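You operate a simulated robot arm through the tools that you are given. There is no shell and no other tool.

You run a simulated robot arm. Do the job below in one go: nothing can be reset, and whatever is moved stays where it is left.

## Task
Seat the cell cover, then tighten its wing bolts crosswise.
Fine: red, blue, green, yellow, in that order.

Only the result counts: the job must be done as asked and must still hold three seconds after the hand-in. Knocking over, shifting, dropping, spilling or breaking anything else fails it. Lids that push on must go on centred and level and be pressed home; caps that screw on are set level and turned clockwise until they are tight.

## Robot
A 7-joint arm with a two-finger parallel gripper, fixed in place. Base frame: the origin is on the floor under the middle of its stand, x ahead of it, y to its left, z up; the work surface is at about z = 0.86. Lengths are in m, angles in degrees, forces in N, time in s.
With the tool pointing down near the work surface it reaches from about 0.1 to 0.64 m from the base axis. Its first joint turns from -66.0 to 66.0 degrees. Payload 1.57 kg.
The TCP is the grasp point between the finger pads, 0.03 m short of the fingertips. In the tool frame z runs along the fingers and y along their closing line. Largest opening 0.08 m; finger width 0.017, thickness 0.012; the body of the gripper, 0.04 by 0.082 m, starts 0.08 m behind the TCP.
Orientation is that of the tool frame in the base frame, as a unit quaternion [x, y, z, w]. With the fingers straight down and closing along the base's y, the tool's x points along the base's -x, its y along +y and its z along -z.

## Interface
- The arm moves only by the tool play_rows. Its argument "deltas" is a list that holds one entry, the list of rows, each a list of 7 numbers: the shift along the tool's x, y, z in units of 500 mm (1.0 is 500 mm), then the turn, a rotation vector about the tool's x, y, z in units of 60 degrees (1.0 is 60 degrees), then the closure, from 0 (fully open) to 1 (shut). In form: [[[dx, dy, dz, ax, ay, az, hand], ...]]. A call has 1 to 20 rows; each row is the pose to reach, as a shift and turn from the pose commanded when the call began, along the tool's axes at that moment. A call with a number of a shift or a turn outside -1 to 1 is refused whole. Rows are played at 5 a second. More than 0.05 m and 8.6 degrees between two rows, or a gripper value outside its range, and nothing of the call is played. A pose out of reach is approached as far as the arm can. The call stops where the force on the tool passes 40 N (or 10 N more than at its start, if that is more) or the arm is blocked; 0.2 s more then pass. The fingers move at their own pace (about 0.072 m/s each) and stop on an object; they squeeze with about 43 N. The grip force told is the motor's: it shows also when the fingers shut on nothing. Time passes only in rows, and 0.2 s behind the last, so rows that repeat a pose let the fingers close. It gives the time, the measured TCP pose, the force on the tool (base axes), the opening and the grip force at its end, in the units of the frame above (readings bear some noise), with the torque about the TCP (base axes, N m) and any sound that the robot's microphone picked up, and new pictures: "show" is both (left out), scene, wrist or none.
- Cameras (640 x 400 px; columns grow to the right, rows downward): "scene" is fixed at [0.0654, 0.4476, 1.4142]; the picture's right is [-0.62, -0.78, 0.00], its down [-0.51, 0.40, -0.76] and it looks along [0.59, -0.48, -0.65] (base axes); focal length 214 px, centre (320, 200). "wrist" rides on the gripper at [0.072, -0.007, -0.122] in the tool frame; the picture's right is [0.09, 1.00, 0.00], its down [-0.84, 0.08, -0.54] and it looks along [-0.54, 0.05, 0.84] (tool axes); focal length 238 px, centre (320, 200).
- locate(camera, pixels): there is no depth. For up to 12 entries [column, row, z] of the newest picture of that camera ("zoom" is the newest enlarged one), the place [x, y] in the base frame at which the ray of that pixel passes the height z, good to about 0.003 m. No time passes.
- zoom(camera, box): a new picture of the part [left, top, right, bottom] of that camera's present view, enlarged. No time passes.
- sign_off(): hands the job in; it is judged then, once.

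Unless the task says otherwise, let go and move clear before handing in.

The tools are called after "Call:" as a command line: name --argument value ..., lists and objects as JSON in quotes. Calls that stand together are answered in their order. play_rows: Moves the arm, as the interface text tells. Its arguments: {"type":"object","properties":{"deltas":{"type":"array","items":{"type":"array","items":{"type":"array","items":{"type":"number"}}}},"show":{"type":"string","enum":["both","scene","wrist","none"]}},"required":["deltas"]} The other tools are called the same way: locate (camera, pixels) gives the place at which the rays of pixels pass given heights; zoom (camera, box) takes an enlarged picture of a part of a camera's view; sign_off () hands the job in.

At the start:

```text
time: 0.0
position: [0.3872, 0.0265, 1.2057]
ee_rot: [0.001, 1.0, 0.0, 0.0]
wrist_force: [0.9, -0.1, 0.8]
torque: [0.0, -0.01, 0.01]
opening: 0.0801
grasp_force: 0.0
```

scene: 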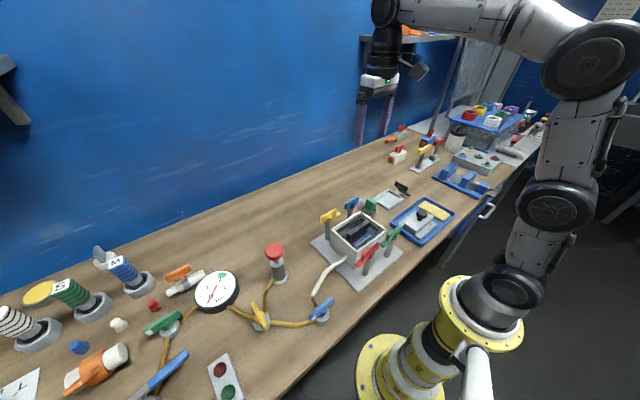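
wrist: 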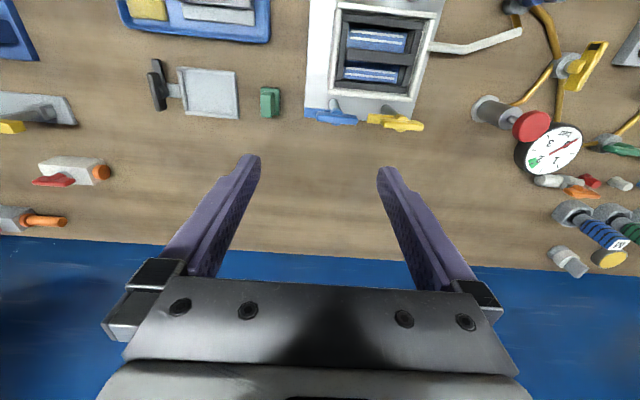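

The scene picture shows an open box at about (358,237) with coloured wing bolts around it, and a flat grey piece with a black handle near (390,198). I'll zoom in on these before moving.

Call:
zoom --camera "scene" --box '[290, 170, 470, 300]'

Call:
zoom --camera "wrist" --box '[130, 0, 460, 150]'

Call:
zoom --camera "scene" --box '[370, 90, 560, 220]'

Call:
zoom --camera "scene" --box '[0, 230, 340, 400]'

```text
3.08 times, centred on (380, 235) of scene
```

zoom: 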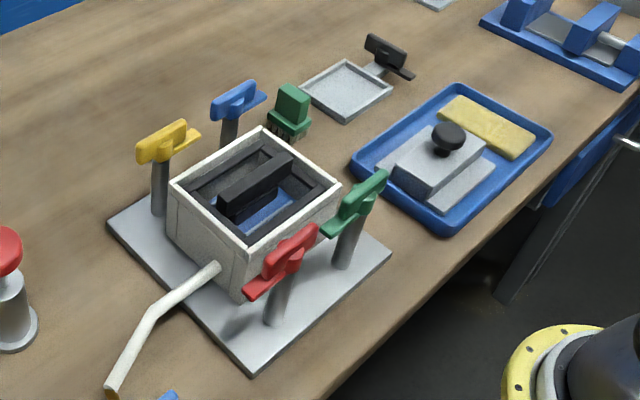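

```text
1.94 times, centred on (295, 75) of wrist
```

zoom: 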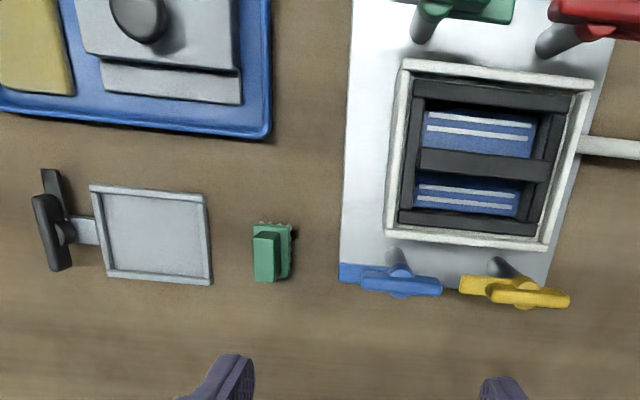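

```text
3.08 times, centred on (465, 155) of scene
```

zoom: 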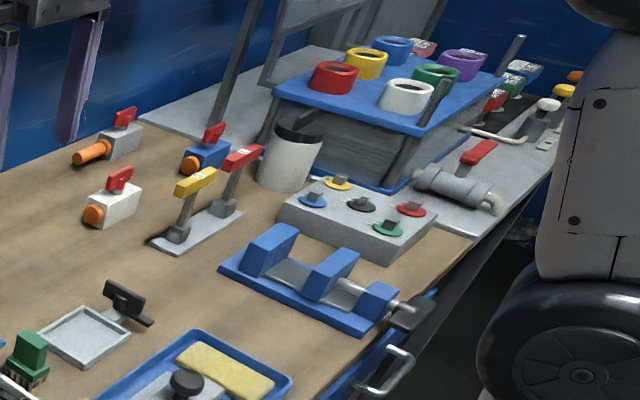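

```text
1.88 times, centred on (170, 315) of scene
```

zoom: 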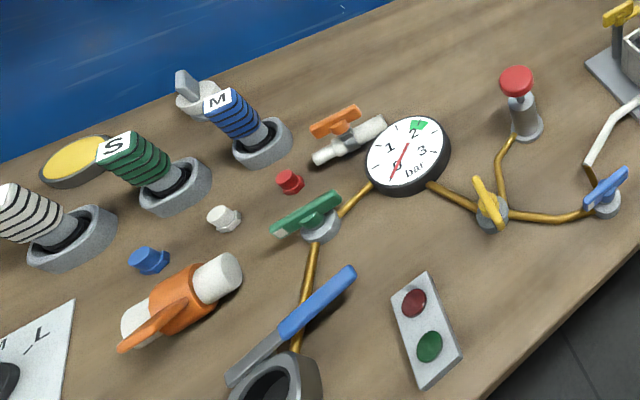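

The zoomed views show a knobbed grey plate in the blue tray, a framed flat tray with a black latch, and four wing bolts on posts around the box. I'll measure where these are from both cameras.

Call:
locate --camera "wrist" --pixels '[[338, 31, 0.93], [435, 47, 0.93], [412, 128, 0.93], [329, 121, 0.93], [200, 8, 0.9], [336, 145, 0.87], [307, 130, 0.87], [345, 146, 0.95], [395, 153, 0.95], [155, 88, 0.9], [270, 100, 0.88], [210, 92, 0.87]]'

Call:
locate --camera "scene" --pixels '[[338, 230, 0.93], [365, 211, 0.93], [386, 230, 0.93], [359, 249, 0.93], [415, 209, 0.9], [370, 252, 0.95], [391, 235, 0.95], [337, 215, 0.95], [356, 203, 0.95], [430, 217, 0.86], [361, 290, 0.86], [320, 241, 0.86]]'

```text
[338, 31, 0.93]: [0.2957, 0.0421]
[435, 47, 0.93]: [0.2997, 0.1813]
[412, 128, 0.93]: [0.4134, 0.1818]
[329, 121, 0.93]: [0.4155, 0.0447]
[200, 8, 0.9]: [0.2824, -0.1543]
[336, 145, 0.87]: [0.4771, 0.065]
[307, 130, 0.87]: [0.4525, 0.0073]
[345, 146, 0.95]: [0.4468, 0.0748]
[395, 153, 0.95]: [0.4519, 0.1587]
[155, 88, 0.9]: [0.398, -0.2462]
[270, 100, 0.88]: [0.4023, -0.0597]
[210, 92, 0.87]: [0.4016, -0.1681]
```

```text
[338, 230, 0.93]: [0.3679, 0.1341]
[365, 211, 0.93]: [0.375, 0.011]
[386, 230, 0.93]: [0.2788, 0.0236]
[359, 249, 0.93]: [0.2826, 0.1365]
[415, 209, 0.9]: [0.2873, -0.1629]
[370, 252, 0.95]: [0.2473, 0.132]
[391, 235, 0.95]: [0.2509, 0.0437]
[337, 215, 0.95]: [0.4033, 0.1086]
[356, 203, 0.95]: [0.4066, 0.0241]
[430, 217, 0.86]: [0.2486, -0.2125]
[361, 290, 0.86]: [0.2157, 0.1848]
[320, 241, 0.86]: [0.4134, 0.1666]
```

The two cameras disagree at my guessed heights, so those heights are off. I'll pull the arm back toward the base to look at the box and tray more directly.

Call:
play_rows --deltas '[[[0.08, -0.03, 0, 0, 0, 0, 0], [0.16, -0.06, 0, 0, 0, 0, 0], [0.24, -0.09, 0, 0, 0, 0, 0], [0.32, -0.12, 0, 0, 0, 0, 0], [0.38, -0.15, 0, 0, 0, 0, 0], [0.38, -0.15, 0, 0, 0, 0, 0]]]'

```text
time: 1.4
position: [0.1977, -0.0482, 1.2056]
ee_rot: [0.0, 1.0, 0.0, 0.0]
wrist_force: [0.0, 0.5, -0.5]
torque: [0.0, -0.02, -0.04]
opening: 0.0801
grasp_force: 0.1
```

scene: 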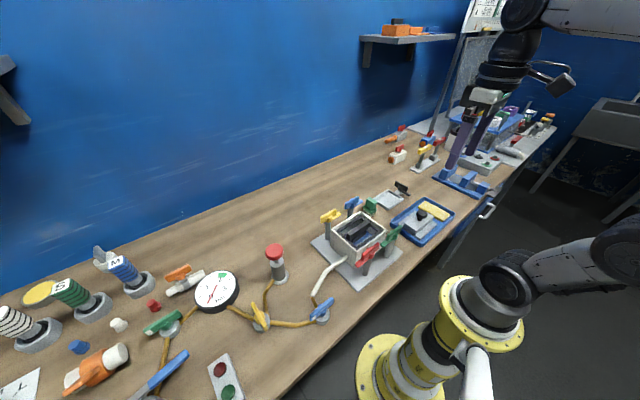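
wrist: 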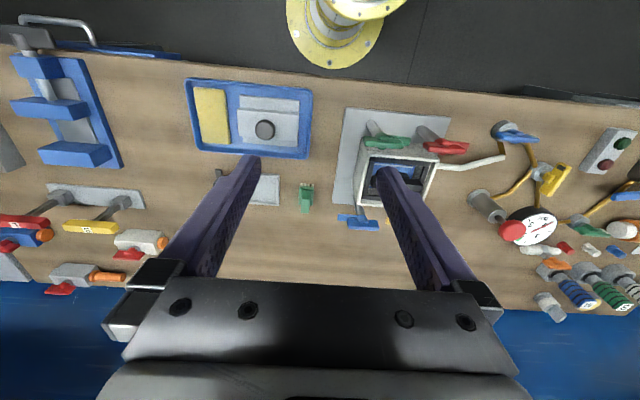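

Call:
zoom --camera "wrist" --box '[180, 60, 340, 160]'

Call:
zoom --camera "wrist" --box '[320, 95, 480, 245]'

Call:
zoom --camera "scene" --box '[380, 185, 476, 245]'

Call:
zoom --camera "scene" --box '[304, 190, 416, 295]'

```text
4.00 times, centred on (260, 110) of wrist
```

zoom: 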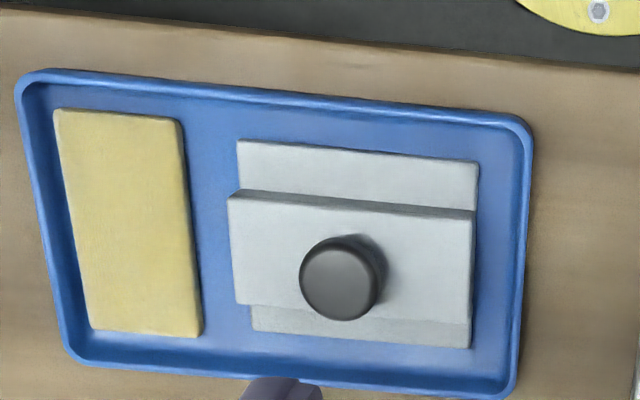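

```text
2.67 times, centred on (400, 170) of wrist
```

zoom: 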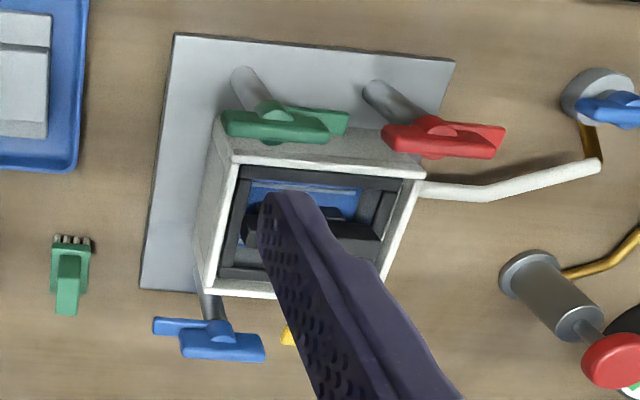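

```text
6.67 times, centred on (428, 215) of scene
```

zoom: 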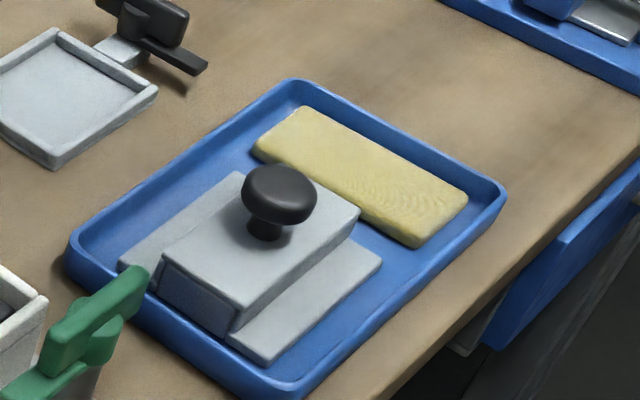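

```text
3.81 times, centred on (360, 242) of scene
```

zoom: 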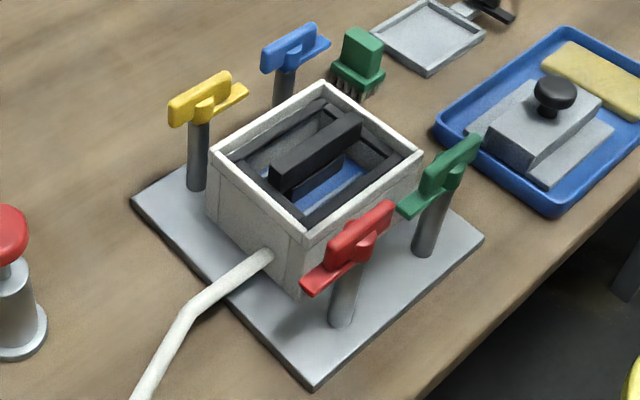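

The piece by the green brush is a dustpan, so the cell cover must be the stepped grey block with the black knob in the blue tray. I'll move over the box for a clear, close look at the bolts.

Call:
play_rows --deltas '[[[0.01, 0.08, 0, 0, 0, 0, 0], [0.02, 0.16, 0.02, 0, 0, 0, 0], [0.03, 0.22, 0.08, 0, 0, 0, 0], [0.04, 0.27, 0.14, 0, 0, 0, 0], [0.04, 0.27, 0.2, 0, 0, 0, 0], [0.04, 0.27, 0.2, 0, 0, 0, 0]]]'

```text
time: 2.8
position: [0.1769, 0.0889, 1.1064]
ee_rot: [0.0, 1.0, 0.0, 0.0]
wrist_force: [0.1, 0.4, 0.5]
torque: [0.01, 0.0, 0.0]
opening: 0.08
grasp_force: 0.1
```

scene: 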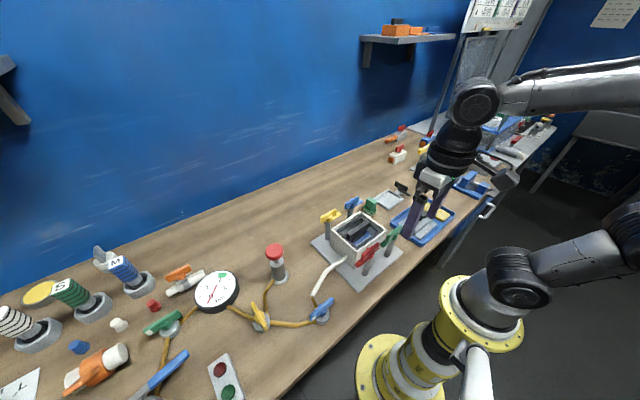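
wrist: 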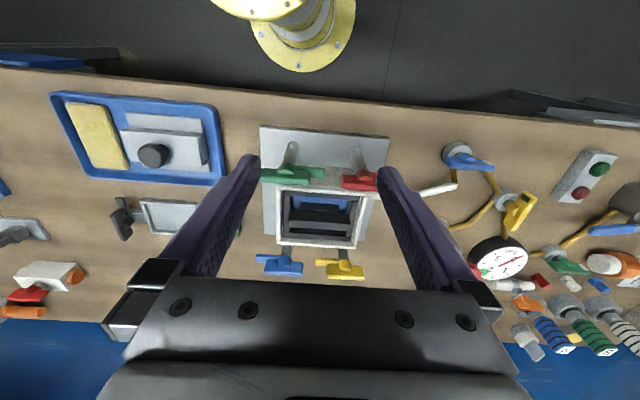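

Call:
zoom --camera "wrist" --box '[232, 120, 392, 290]'

Call:
zoom --camera "wrist" --box '[50, 85, 230, 195]'

```text
2.35 times, centred on (312, 205) of wrist
```

zoom: 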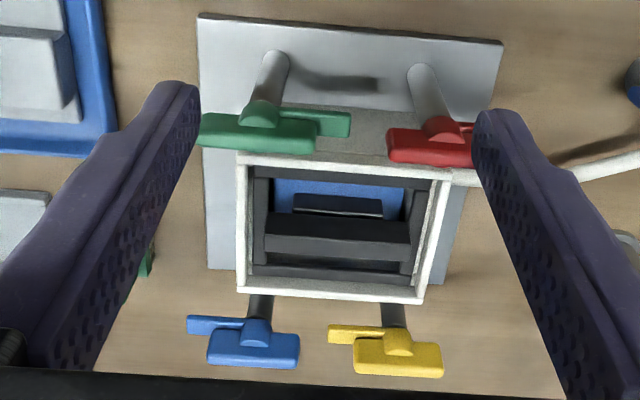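

```text
3.56 times, centred on (140, 140) of wrist
```

zoom: 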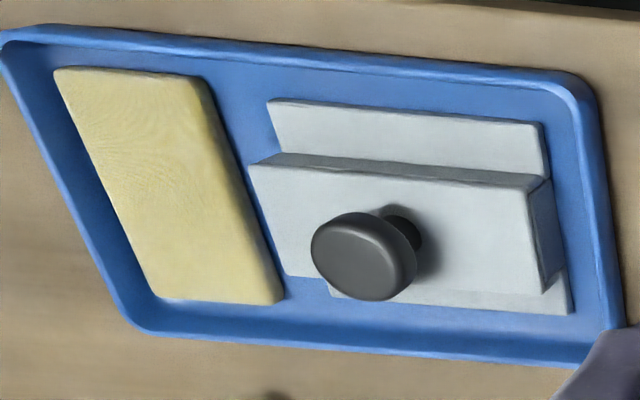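

The zoomed view shows each bolt with a thick wing and a thin dog; green's and red's dogs point +y, blue's and yellow's point -y, so a clockwise turn swings each over the cover's flanges. Now I'll triangulate the cover, the box rim and the wings from both cameras.

Call:
locate --camera "zoom" --pixels '[[358, 257, 0.9], [358, 257, 0.94], [405, 218, 0.89], [250, 165, 0.89], [540, 185, 0.89], [545, 290, 0.89], [285, 275, 0.89], [268, 100, 0.87], [543, 125, 0.87], [570, 312, 0.87], [10, 35, 0.87], [590, 80, 0.87]]'

Call:
locate --camera "scene" --pixels '[[422, 213.5, 0.9], [422, 213.5, 0.94], [420, 220, 0.89], [404.8, 224.0, 0.89], [415.4, 234.5, 0.89], [434.1, 216.3, 0.89], [398, 224.8, 0.87], [419.3, 239.3, 0.87], [437, 223.9, 0.87], [330.6, 230.2, 0.95], [386.8, 229.7, 0.95], [356.1, 252, 0.95]]'

Call:
locate --camera "wrist" --pixels '[[278, 188, 0.95], [368.5, 195, 0.95], [355, 248, 0.95], [277.5, 242, 0.95], [261.5, 125, 0.87], [389.5, 138, 0.87], [293.7, 145, 0.87], [357, 149, 0.87], [286, 175, 0.97], [363, 175, 0.97], [285, 260, 0.97], [345, 266, 0.97]]'

```text
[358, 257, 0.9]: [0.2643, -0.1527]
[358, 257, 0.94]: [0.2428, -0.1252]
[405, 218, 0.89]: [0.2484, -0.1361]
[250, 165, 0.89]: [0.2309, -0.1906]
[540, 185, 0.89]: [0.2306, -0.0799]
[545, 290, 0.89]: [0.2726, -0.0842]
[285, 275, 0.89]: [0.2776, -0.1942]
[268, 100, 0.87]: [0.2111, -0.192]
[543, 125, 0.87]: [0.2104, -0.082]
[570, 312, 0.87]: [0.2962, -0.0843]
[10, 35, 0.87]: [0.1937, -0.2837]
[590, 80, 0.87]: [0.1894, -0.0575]
```

```text
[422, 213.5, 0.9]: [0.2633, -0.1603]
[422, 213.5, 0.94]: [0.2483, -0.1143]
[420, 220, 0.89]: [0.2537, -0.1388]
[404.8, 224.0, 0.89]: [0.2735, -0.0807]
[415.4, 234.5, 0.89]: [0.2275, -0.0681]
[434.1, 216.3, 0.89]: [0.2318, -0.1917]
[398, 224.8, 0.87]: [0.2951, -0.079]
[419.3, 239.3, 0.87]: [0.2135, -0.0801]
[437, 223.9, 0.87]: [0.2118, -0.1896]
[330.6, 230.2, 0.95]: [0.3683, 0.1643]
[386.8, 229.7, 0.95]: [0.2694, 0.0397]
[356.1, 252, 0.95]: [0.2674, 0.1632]
```

```text
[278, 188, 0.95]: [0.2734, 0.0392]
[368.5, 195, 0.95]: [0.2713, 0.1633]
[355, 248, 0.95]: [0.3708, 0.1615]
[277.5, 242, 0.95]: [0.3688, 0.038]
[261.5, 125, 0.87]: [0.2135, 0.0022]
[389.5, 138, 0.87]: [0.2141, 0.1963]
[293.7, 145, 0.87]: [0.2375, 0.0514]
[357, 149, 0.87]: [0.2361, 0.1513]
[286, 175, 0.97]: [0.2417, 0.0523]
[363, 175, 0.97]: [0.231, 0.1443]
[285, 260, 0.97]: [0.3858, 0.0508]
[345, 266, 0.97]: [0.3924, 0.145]
```

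The two cameras agree well: the box rim is at z≈0.95, x 0.270–0.370, y 0.039–0.163, and the cover plate is at x 0.211–0.296, y -0.191 to -0.081. I'll drop lower for a close look at the wings and the inside of the box.

Call:
play_rows --deltas '[[[-0.02, 0.02, 0.06, 0, 0, 0, 0], [-0.04, 0.03, 0.11, 0, 0, 0, 0], [-0.04, 0.03, 0.13, 0, 0, 0, 0], [-0.04, 0.03, 0.13, 0, 0, 0, 0]]]' --show "wrist"

```text
time: 3.8
position: [0.1979, 0.1014, 1.0414]
ee_rot: [0.001, 1.0, 0.0, 0.0]
wrist_force: [0.1, -0.4, -0.4]
torque: [0.0, 0.01, -0.02]
opening: 0.0799
grasp_force: 0.1
```

wrist: 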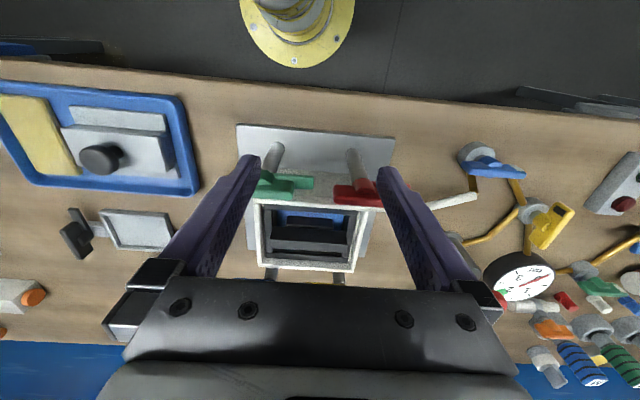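

Call:
zoom --camera "wrist" --box '[235, 120, 400, 223]'

Call:
zoom --camera "wrist" --box '[245, 190, 375, 290]'

Call:
zoom --camera "scene" --box '[310, 190, 370, 230]'

Call:
zoom --camera "scene" --box '[350, 220, 410, 280]'

```text
3.88 times, centred on (318, 172) of wrist
```

zoom: 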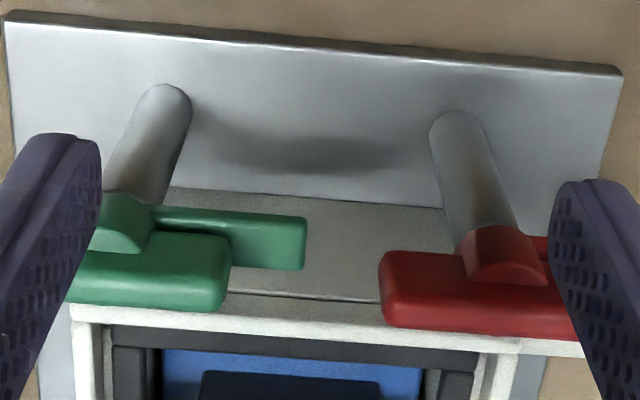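

```text
4.00 times, centred on (310, 240) of wrist
```

zoom: 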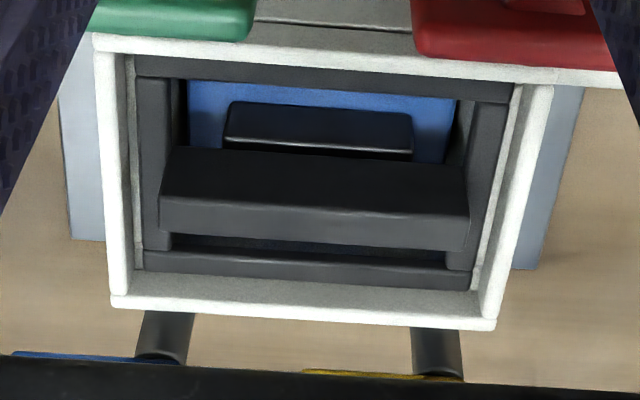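

```text
10.00 times, centred on (340, 210) of scene
```

zoom: 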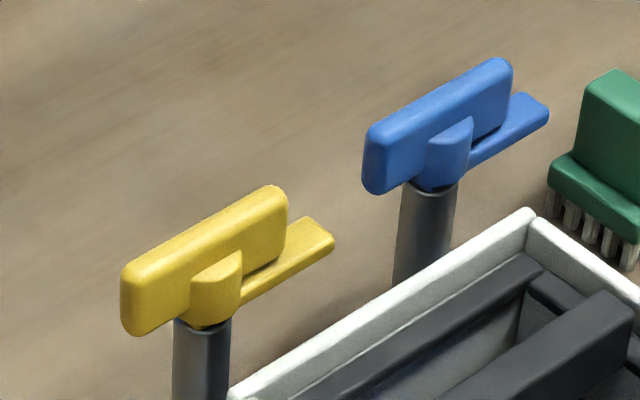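

```text
6.67 times, centred on (380, 250) of scene
```

zoom: 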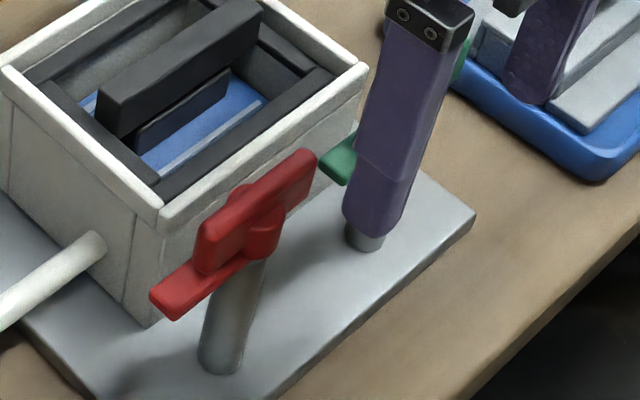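

The close-ups show each wing is an upright fin over a hub with a thin dog below, and the box has a recessed black frame with a bar across it. I'll measure the frame and bar heights against the rim, and the wing tops.

Call:
locate --camera "wrist" --pixels '[[347.5, 262.5, 0.93], [347.5, 262.5, 0.95], [265.75, 257.5, 0.93], [265.75, 257.5, 0.95], [345.75, 232, 0.93], [345.75, 232, 0.95], [347, 241.25, 0.93], [347, 241.25, 0.95], [253.5, 199.5, 0.95], [376, 211, 0.95], [257.5, 267, 0.95], [354, 272, 0.95]]'

Call:
locate --camera "scene" --pixels '[[335.9, 231, 0.93], [335.9, 231, 0.95], [360.5, 215.8, 0.93], [360.5, 215.8, 0.95], [346.7, 233.8, 0.93], [346.7, 233.8, 0.95], [352.3, 236.2, 0.93], [352.3, 236.2, 0.95], [381.8, 230.8, 0.93], [381.8, 230.8, 0.95], [356, 247, 0.93], [356, 247, 0.95]]'

```text
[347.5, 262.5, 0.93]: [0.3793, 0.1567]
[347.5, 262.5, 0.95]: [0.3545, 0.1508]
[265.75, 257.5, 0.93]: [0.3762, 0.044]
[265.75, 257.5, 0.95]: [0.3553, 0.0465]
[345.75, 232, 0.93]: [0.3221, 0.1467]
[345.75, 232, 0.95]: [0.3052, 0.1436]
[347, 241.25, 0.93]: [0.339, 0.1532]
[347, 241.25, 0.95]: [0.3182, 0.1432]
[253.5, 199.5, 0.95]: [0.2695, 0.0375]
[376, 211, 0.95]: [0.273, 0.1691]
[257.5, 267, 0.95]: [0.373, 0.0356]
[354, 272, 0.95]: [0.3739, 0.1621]
```

```text
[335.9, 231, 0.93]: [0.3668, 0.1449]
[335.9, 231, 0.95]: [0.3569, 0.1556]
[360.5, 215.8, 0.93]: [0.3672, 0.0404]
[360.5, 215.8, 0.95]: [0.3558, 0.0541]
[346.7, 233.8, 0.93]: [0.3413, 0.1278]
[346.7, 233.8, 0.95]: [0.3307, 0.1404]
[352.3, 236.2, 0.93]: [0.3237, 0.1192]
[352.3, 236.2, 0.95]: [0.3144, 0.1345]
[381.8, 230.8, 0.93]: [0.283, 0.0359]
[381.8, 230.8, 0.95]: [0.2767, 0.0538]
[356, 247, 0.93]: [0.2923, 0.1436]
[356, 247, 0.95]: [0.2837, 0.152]
```

The frame sits about 8 mm below the rim, so the cover plate drops into the opening in the same orientation it has now in the tray. I'll move above the knob, near (0.256, -0.141), to line up for the grasp.

Call:
play_rows --deltas '[[[-0.02, -0.08, -0.02, 0, 0, 0, 0], [-0.04, -0.16, -0.03, 0, 0, 0, 0], [-0.06, -0.24, -0.03, 0, 0, 0, 0], [-0.08, -0.32, -0.03, 0, 0, 0, 0], [-0.1, -0.4, -0.02, 0, 0, 0, 0], [-0.115, -0.484, 0.02, 0, 0, 0, 0], [-0.115, -0.484, 0.02, 0, 0, 0, 0]]]'

```text
time: 5.4
position: [0.2543, -0.1402, 1.0332]
ee_rot: [-0.001, 1.0, 0.0, -0.001]
wrist_force: [-1.1, 0.5, -0.7]
torque: [0.01, -0.02, -0.01]
opening: 0.0799
grasp_force: 0.1
```

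scene: 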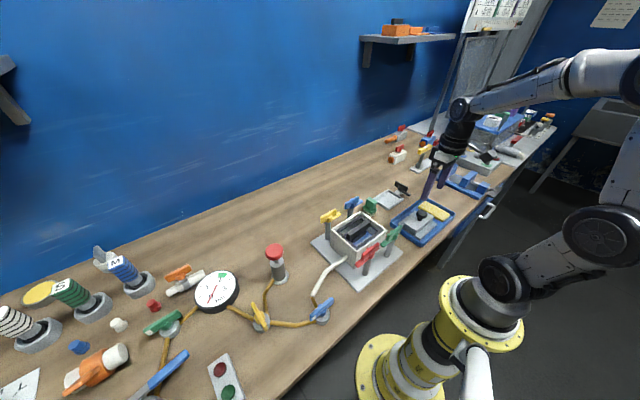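
wrist: 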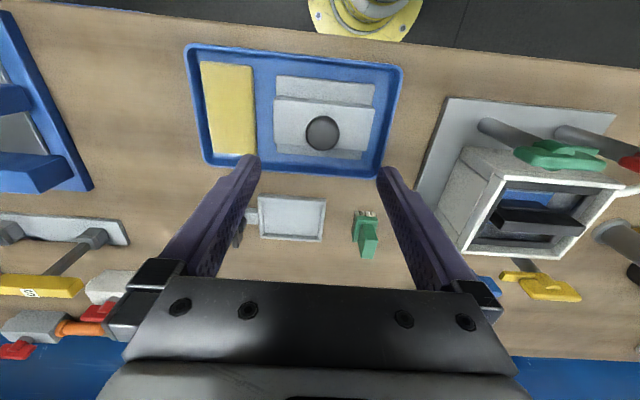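

Call:
zoom --camera "wrist" --box '[262, 65, 390, 165]'

Call:
zoom --camera "scene" --box '[384, 150, 464, 250]'

```text
4.00 times, centred on (326, 115) of wrist
```

zoom: 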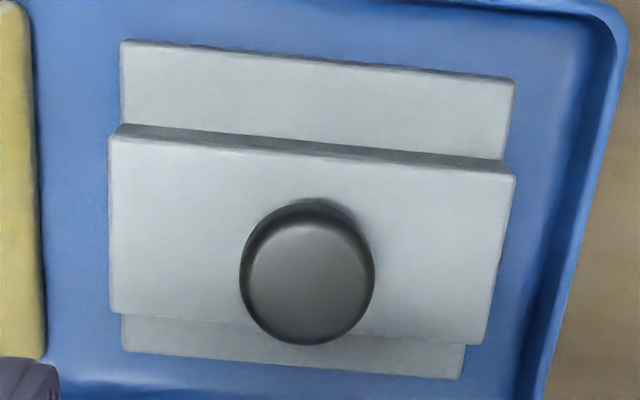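

```text
4.00 times, centred on (424, 200) of scene
```

zoom: 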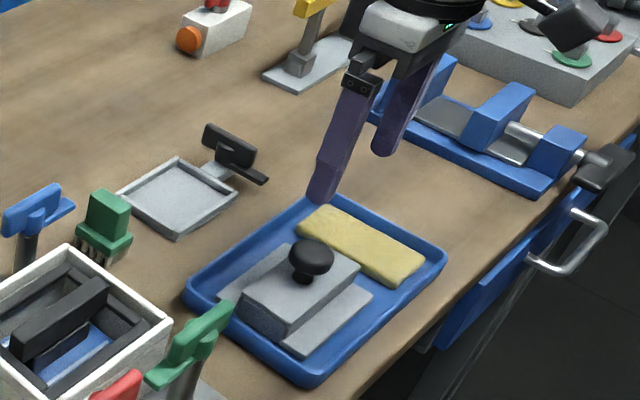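

Call:
locate --camera "wrist" --pixels '[[276, 75, 0.872], [374.75, 85, 0.872], [361, 159.5, 0.872], [276.5, 152.5, 0.872], [273, 99.25, 0.89], [374.25, 108.75, 0.89], [367.75, 150.5, 0.89], [274, 143, 0.89], [322.75, 133.75, 0.92], [322.75, 133.75, 0.925], [306, 133.75, 0.92], [339.5, 133.75, 0.92]]'

Call:
locate --camera "zoom" --pixels '[[312, 254, 0.92], [312, 254, 0.925], [218, 297, 0.872], [302, 357, 0.872], [373, 295, 0.872], [242, 296, 0.89], [290, 335, 0.89], [361, 265, 0.89], [298, 238, 0.89], [215, 200, 0.9], [300, 280, 0.89], [185, 282, 0.87]]'

```text
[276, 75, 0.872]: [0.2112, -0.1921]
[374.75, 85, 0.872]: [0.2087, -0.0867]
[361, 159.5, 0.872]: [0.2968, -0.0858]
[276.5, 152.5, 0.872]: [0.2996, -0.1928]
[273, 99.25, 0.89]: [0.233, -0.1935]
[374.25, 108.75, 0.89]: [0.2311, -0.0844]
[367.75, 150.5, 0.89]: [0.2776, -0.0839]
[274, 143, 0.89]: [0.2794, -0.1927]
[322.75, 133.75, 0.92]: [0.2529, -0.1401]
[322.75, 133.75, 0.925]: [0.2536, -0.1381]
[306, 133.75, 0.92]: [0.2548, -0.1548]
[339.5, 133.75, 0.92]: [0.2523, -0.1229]
```

```text
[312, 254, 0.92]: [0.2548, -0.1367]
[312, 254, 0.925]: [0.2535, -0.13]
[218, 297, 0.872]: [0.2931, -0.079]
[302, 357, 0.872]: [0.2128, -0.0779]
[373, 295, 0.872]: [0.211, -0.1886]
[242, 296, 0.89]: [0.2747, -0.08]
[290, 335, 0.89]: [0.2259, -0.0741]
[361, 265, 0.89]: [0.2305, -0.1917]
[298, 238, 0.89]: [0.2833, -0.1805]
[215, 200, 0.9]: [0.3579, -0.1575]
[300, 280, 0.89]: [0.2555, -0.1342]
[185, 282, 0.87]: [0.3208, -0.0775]
```

The cover's centre and its knob both come out at about (0.2545, -0.139), with the knob head near z 0.917. I'll descend with the fingers open to TCP z≈0.929, which keeps the tips above the block, and then close.

Call:
play_rows --deltas '[[[0, 0.001, 0.06, 0, 0, 0, 0], [0, 0.002, 0.12, 0, 0, 0, 0], [0, 0.002, 0.17, 0, 0, 0, 0], [0, 0.002, 0.2, 0, 0, 0, 0], [0, 0.002, 0.208, 0, 0, 0, 0], [0, 0.002, 0.208, 0, 0, 0, 0]]]'

```text
time: 6.8
position: [0.2543, -0.1386, 0.928]
ee_rot: [0.0, 1.0, 0.0, 0.0]
wrist_force: [-0.1, 0.1, 0.5]
torque: [-0.02, 0.0, 0.0]
opening: 0.0803
grasp_force: 0.0
```

scene: 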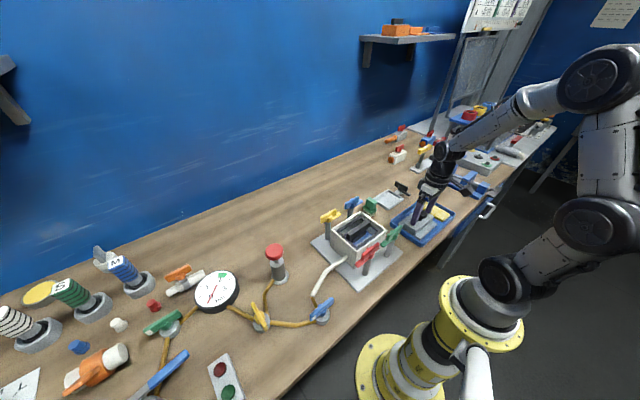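
wrist: 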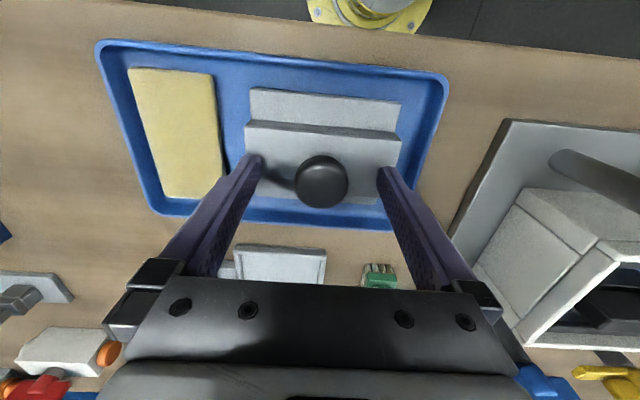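

Call:
zoom --camera "wrist" --box '[230, 80, 410, 220]'

Call:
zoom --camera "scene" --box '[390, 170, 460, 245]'

Call:
locate --camera "wrist" --pixels '[[322, 181, 0.918], [322, 181, 0.925], [322, 181, 0.91]]'

```text
2.86 times, centred on (320, 150) of wrist
```

zoom: 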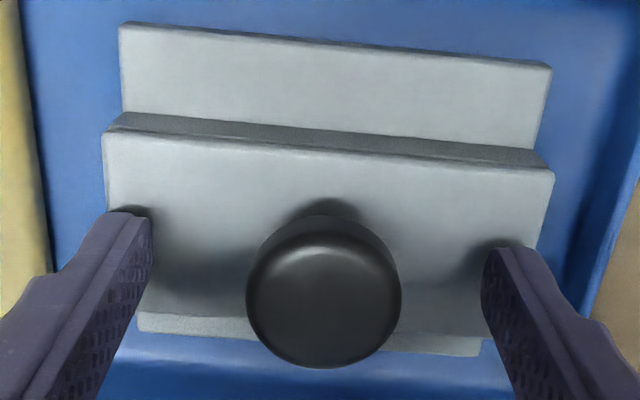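

```text
5.33 times, centred on (425, 208) of scene
```

zoom: 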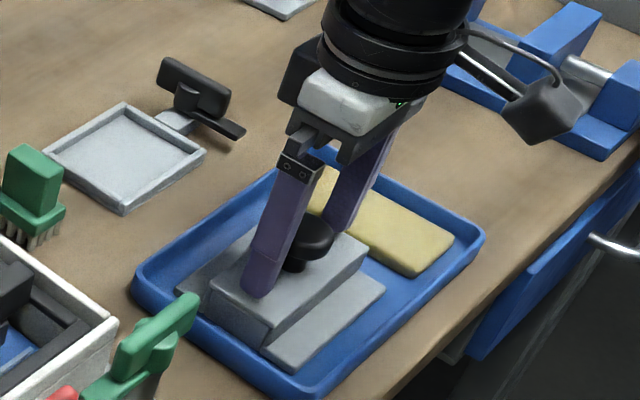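

```text
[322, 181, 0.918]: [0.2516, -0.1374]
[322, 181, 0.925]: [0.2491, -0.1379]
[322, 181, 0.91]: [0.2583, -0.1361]
```

The zoom shows the knob centred between the open fingers, with the tips just above the block. I'll close on it now.

Call:
play_rows --deltas '[[[0, 0.002, 0, 0, 0, 0, 0.5], [0, 0.002, 0, 0, 0, 0, 1], [0, 0.002, 0, 0, 0, 0, 1], [0, 0.002, 0, 0, 0, 0, 1], [0, 0.002, 0, 0, 0, 0, 1]]]'

```text
time: 8.0
position: [0.255, -0.1378, 0.9288]
ee_rot: [0.0, 1.0, 0.0, 0.0]
wrist_force: [0.2, 0.0, -0.1]
torque: [-0.04, -0.03, -0.02]
opening: 0.033
grasp_force: 40.5
```

scene: 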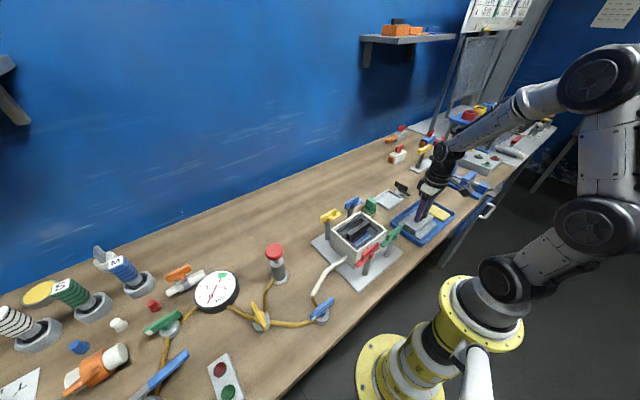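
wrist: 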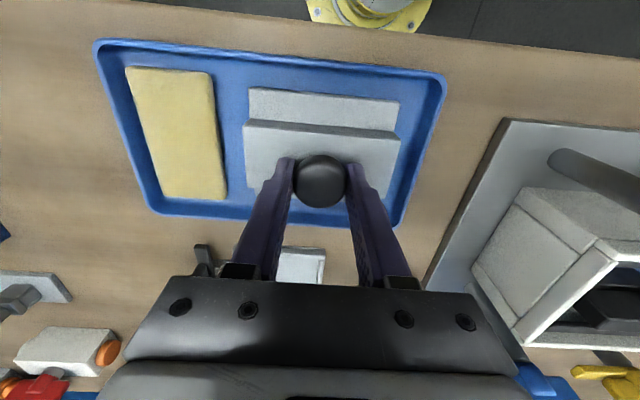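

The fingers stopped at 0.033 m with 40 N on the knob. I'll lift it straight up slowly and check the hold.

Call:
play_rows --deltas '[[[0, 0, -0.02, 0, 0, 0, 1], [0, 0, -0.06, 0, 0, 0, 1], [0, 0, -0.12, 0, 0, 0, 1], [0, 0, -0.19, 0, 0, 0, 1], [0, 0, -0.26, 0, 0, 0, 1], [0, 0, -0.28, 0, 0, 0, 1], [0, 0, -0.28, 0, 0, 0, 1]]]'

```text
time: 9.6
position: [0.2538, -0.1392, 1.0663]
ee_rot: [0.0, 1.0, 0.0, 0.0]
wrist_force: [-0.2, 0.3, -2.1]
torque: [-0.01, 0.02, 0.0]
opening: 0.0329
grasp_force: 41.2
```

scene: 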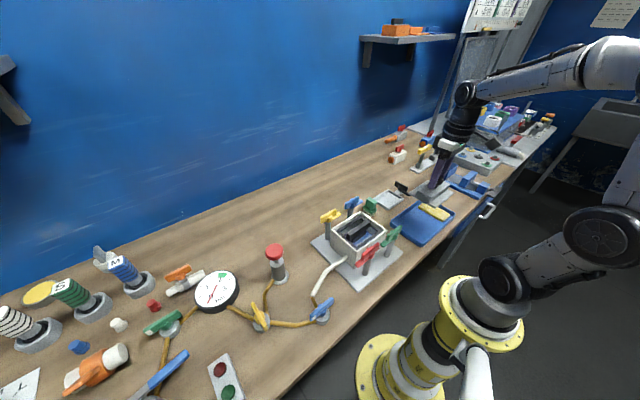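
wrist: 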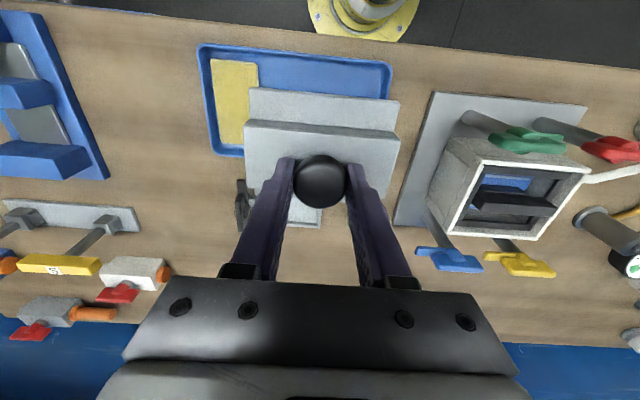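

The cover is held level, and the tray is empty apart from the sponge. I'll carry it high over to the box centre, about (0.3205, 0.101).

Call:
play_rows --deltas '[[[-0.005, 0.02, -0.05, 0, 0, 0, 1], [-0.02, 0.08, -0.07, 0, 0, 0, 1], [-0.04, 0.15, -0.07, 0, 0, 0, 1], [-0.06, 0.22, -0.07, 0, 0, 0, 1], [-0.08, 0.29, -0.07, 0, 0, 0, 1], [-0.1, 0.36, -0.07, 0, 0, 0, 1], [-0.12, 0.43, -0.07, 0, 0, 0, 1], [-0.13, 0.47, -0.07, 0, 0, 0, 1], [-0.1334, 0.4804, -0.07, 0, 0, 0, 1], [-0.1334, 0.4804, -0.07, 0, 0, 0, 1]]]'

```text
time: 11.8
position: [0.3218, 0.1011, 1.1033]
ee_rot: [0.0, 1.0, 0.0, 0.0]
wrist_force: [-0.1, 0.0, -0.9]
torque: [-0.02, -0.01, -0.01]
opening: 0.0331
grasp_force: 40.6
```

scene: 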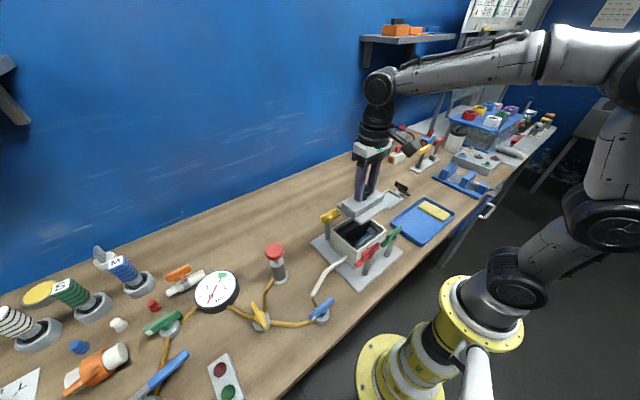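
wrist: 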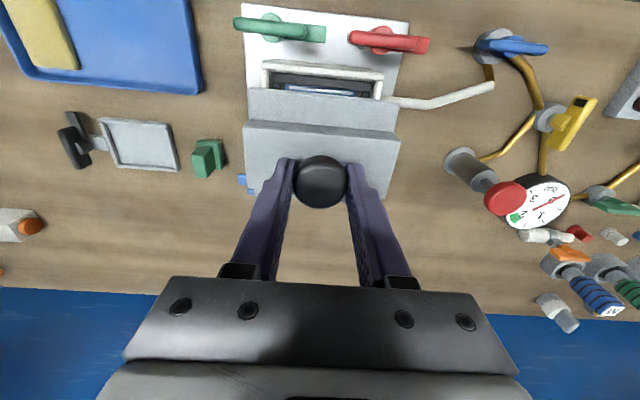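

Call:
play_rows --deltas '[[[0, 0, 0.04, 0, 0, 0, 1], [0, 0, 0.08, 0, 0, 0, 1], [0, 0, 0.12, 0, 0, 0, 1], [0, 0, 0.14, 0, 0, 0, 1], [0, 0, 0.14, 0, 0, 0, 1]]]'

Call:
zoom --camera "scene" --box '[310, 170, 410, 270]'

Call:
zoom --camera "wrist" --box '[220, 40, 430, 200]'

```text
time: 13.0
position: [0.3215, 0.1009, 1.0328]
ee_rot: [0.0, 1.0, 0.0, -0.001]
wrist_force: [0.2, -0.3, -1.4]
torque: [0.03, -0.02, 0.04]
opening: 0.0332
grasp_force: 40.5
```

scene: 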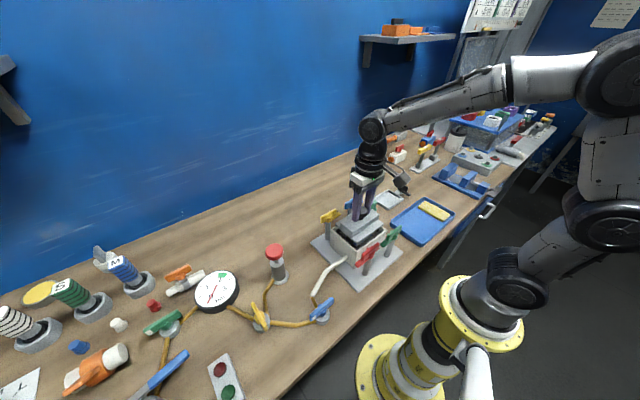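
wrist: 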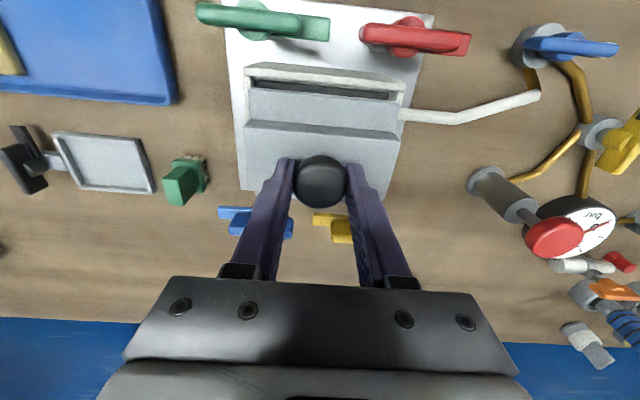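

```text
4.00 times, centred on (360, 220) of scene
```

zoom: 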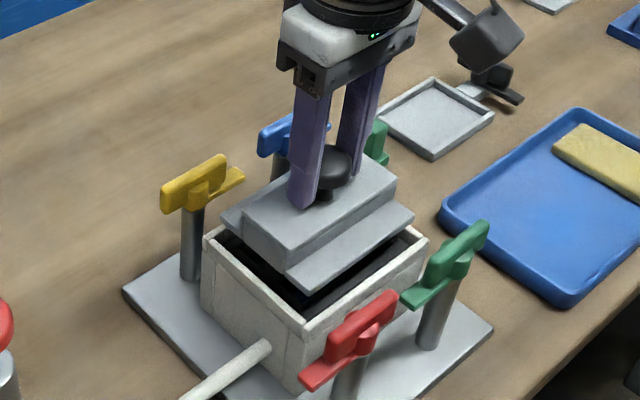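

```text
2.50 times, centred on (325, 120) of wrist
```

zoom: 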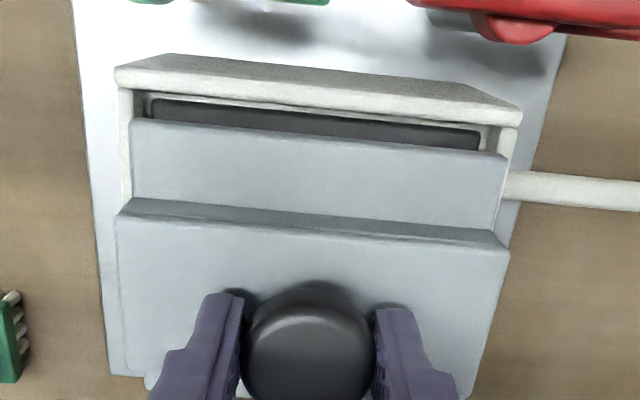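

The wrist zoom shows the plate hovering above the opening, with its near corners at about (250,87) and (400,101). I'll locate the plate and rim edges to see how far off they are.

Call:
locate --camera "wrist" --pixels '[[249.8, 87.2, 0.977], [399.8, 100.8, 0.977], [243, 68, 0.95], [405.8, 83.2, 0.95], [243.6, 127, 0.99], [400.2, 141, 0.99], [250, 75, 0.95], [398, 88, 0.95]]'

Call:
locate --camera "zoom" --pixels '[[132, 118, 0.977], [507, 152, 0.977], [115, 70, 0.95], [522, 108, 0.95], [115, 215, 0.99], [508, 250, 0.99]]'

Call:
zoom --camera "scene" --box '[325, 185, 395, 260]'

```text
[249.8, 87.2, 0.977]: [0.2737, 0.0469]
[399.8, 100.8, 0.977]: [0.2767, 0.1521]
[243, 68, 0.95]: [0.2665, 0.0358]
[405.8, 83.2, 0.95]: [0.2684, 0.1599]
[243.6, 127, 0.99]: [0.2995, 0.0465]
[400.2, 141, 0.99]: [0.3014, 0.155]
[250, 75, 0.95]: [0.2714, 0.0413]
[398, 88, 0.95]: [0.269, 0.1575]
```

```text
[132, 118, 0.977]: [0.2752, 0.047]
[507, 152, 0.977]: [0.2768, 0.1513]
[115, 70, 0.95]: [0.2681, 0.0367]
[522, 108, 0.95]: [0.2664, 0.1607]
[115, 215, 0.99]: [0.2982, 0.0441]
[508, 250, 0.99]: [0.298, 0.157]
```

```text
5.33 times, centred on (360, 222) of scene
```

zoom: 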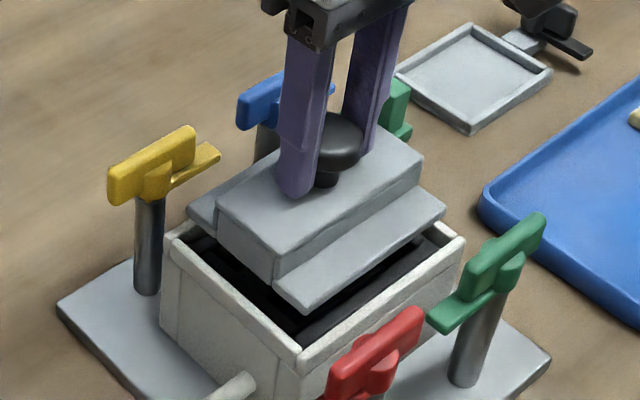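

By this camera the cover sits about 1 mm too far in both +y and +x relative to the rim. I'll nudge it and lower to just above the rim for a finer comparison.

Call:
play_rows --deltas '[[[0.002, -0.002, 0.01, 0, 0, 0, 1], [0.002, -0.002, 0.02, 0, 0, 0, 1], [0.002, -0.002, 0.026, 0, 0, 0, 1], [0.002, -0.002, 0.026, 0, 0, 0, 1]]]'

Call:
zoom --camera "scene" --box '[325, 195, 395, 265]'

Call:
zoom --camera "wrist" --box '[225, 50, 420, 170]'

```text
time: 14.0
position: [0.3196, 0.0994, 1.0202]
ee_rot: [0.001, 1.0, 0.0, -0.001]
wrist_force: [0.7, 0.2, -2.0]
torque: [0.03, 0.03, -0.01]
opening: 0.0331
grasp_force: 41.5
```

scene: 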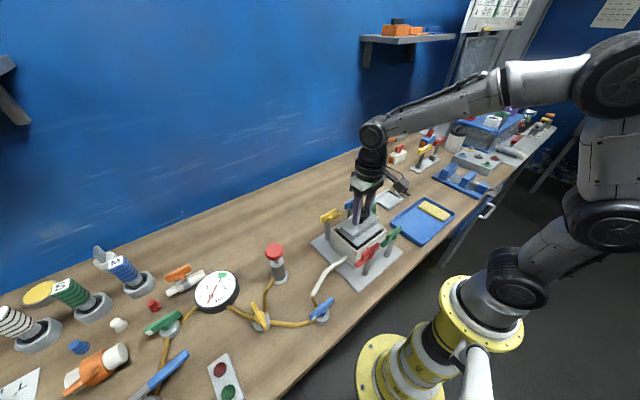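
wrist: 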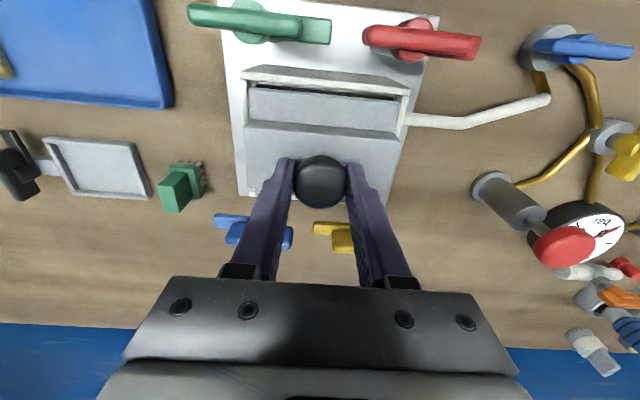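

```text
5.71 times, centred on (360, 230) of scene
```

zoom: 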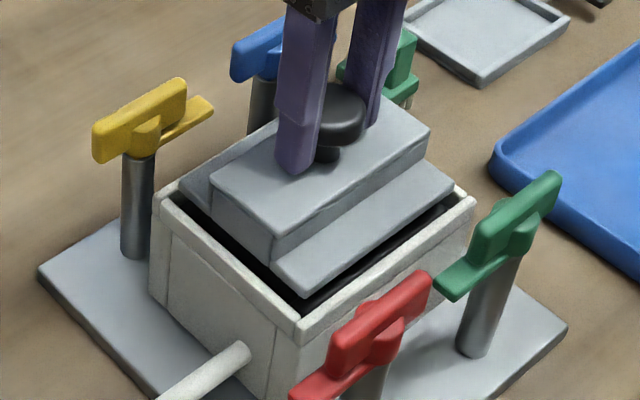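

```text
3.28 times, centred on (322, 110) of wrist
```

zoom: 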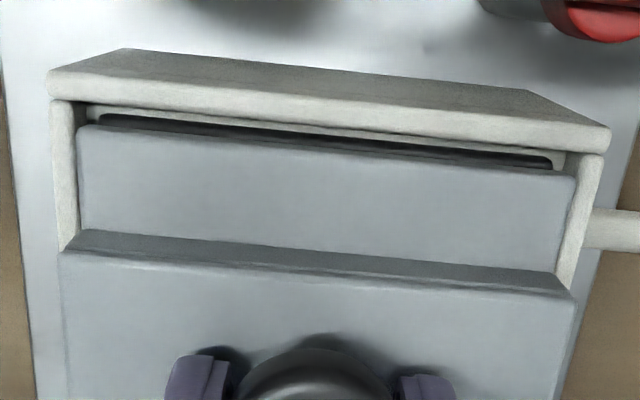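

The wrist zoom shows the plate centred in y, with the visible side walls matching at about 28 px left and 27 px right. I'll check x using several points along the plate's near edge and the rim's near edges.

Call:
locate --camera "zoom" --pixels '[[78, 128, 0.9635], [200, 140, 0.9635], [330, 153, 0.9635], [460, 166, 0.9635], [575, 178, 0.9635], [88, 105, 0.95], [330, 128, 0.95], [565, 152, 0.95], [48, 72, 0.95], [200, 86, 0.95], [400, 105, 0.95], [612, 127, 0.95]]'

Call:
zoom --camera "wrist" --box '[230, 55, 330, 115]'

Call:
zoom --camera "wrist" --box '[330, 65, 430, 125]'

Call:
zoom --camera "scene" --box '[328, 210, 392, 258]'

```text
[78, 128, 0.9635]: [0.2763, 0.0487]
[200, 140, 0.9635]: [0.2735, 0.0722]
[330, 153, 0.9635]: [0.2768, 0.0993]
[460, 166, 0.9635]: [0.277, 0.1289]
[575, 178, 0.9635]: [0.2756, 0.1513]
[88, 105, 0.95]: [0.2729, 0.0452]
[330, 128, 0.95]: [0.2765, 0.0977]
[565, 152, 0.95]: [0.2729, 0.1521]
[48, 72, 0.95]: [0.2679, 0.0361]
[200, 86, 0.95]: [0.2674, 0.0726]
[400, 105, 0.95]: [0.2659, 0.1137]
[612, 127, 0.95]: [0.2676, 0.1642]
```

```text
6.40 times, centred on (280, 85) of wrist
```

zoom: 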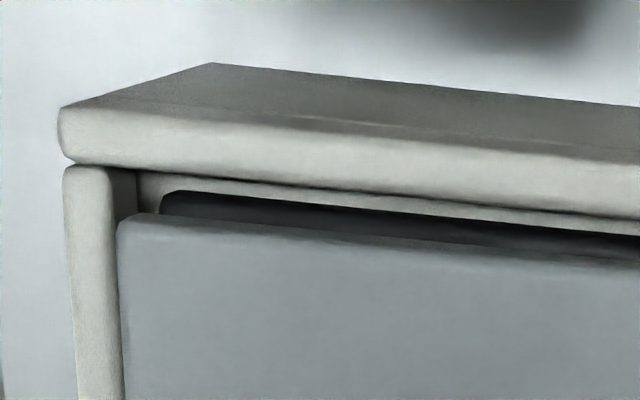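

```text
6.40 times, centred on (380, 95) of wrist
```

zoom: 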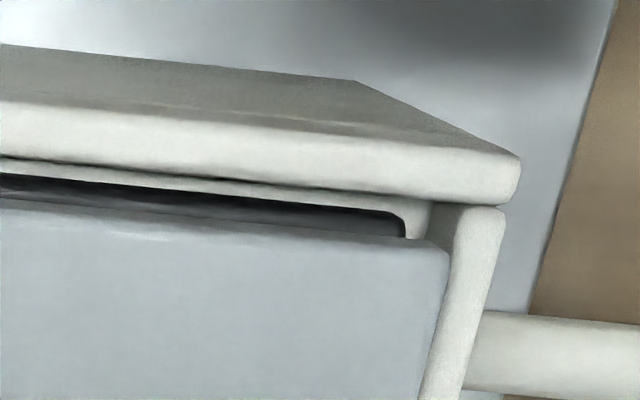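

```text
8.33 times, centred on (360, 234) of scene
```

zoom: 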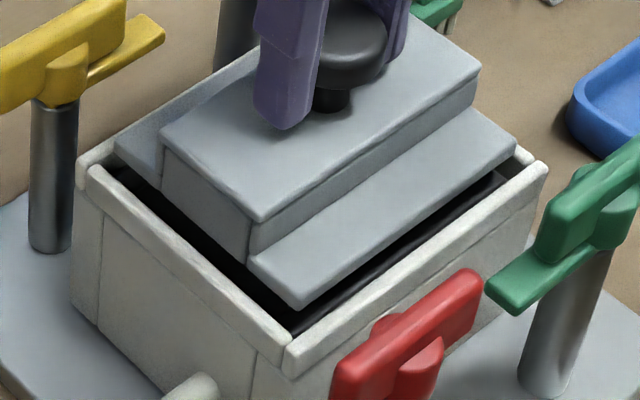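

The plate's near edge is at about 0.2758 against a rim inner edge of about 0.274, so the gap looks even. I'll lower another 4 mm and compare again.

Call:
play_rows --deltas '[[[0, 0, 0.004, 0, 0, 0, 1], [0, 0, 0.008, 0, 0, 0, 1], [0, 0, 0.008, 0, 0, 0, 1]]]' --show "none"

Call:
zoom --camera "wrist" --box '[225, 50, 420, 170]'

Call:
zoom --camera "scene" --box '[328, 210, 392, 258]'

```text
time: 14.8
position: [0.3202, 0.1001, 1.0153]
ee_rot: [0.0, 1.0, 0.0, 0.0]
wrist_force: [-0.2, -0.5, -1.9]
torque: [0.0, -0.01, 0.0]
opening: 0.0328
grasp_force: 41.1
```

```text
3.28 times, centred on (322, 110) of wrist
```

zoom: 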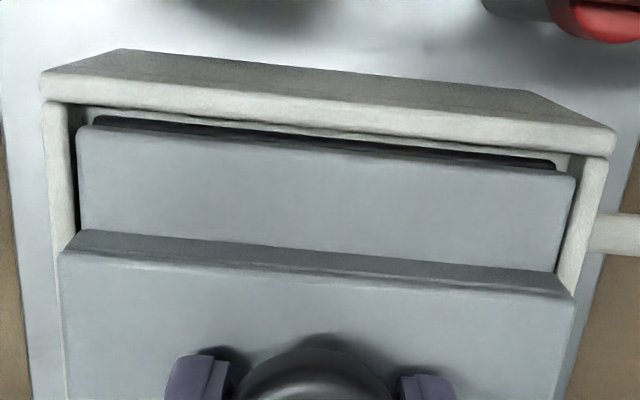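

```text
8.33 times, centred on (360, 234) of scene
```

zoom: 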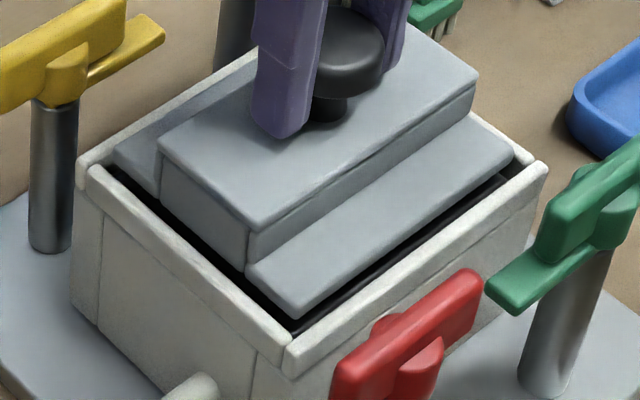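

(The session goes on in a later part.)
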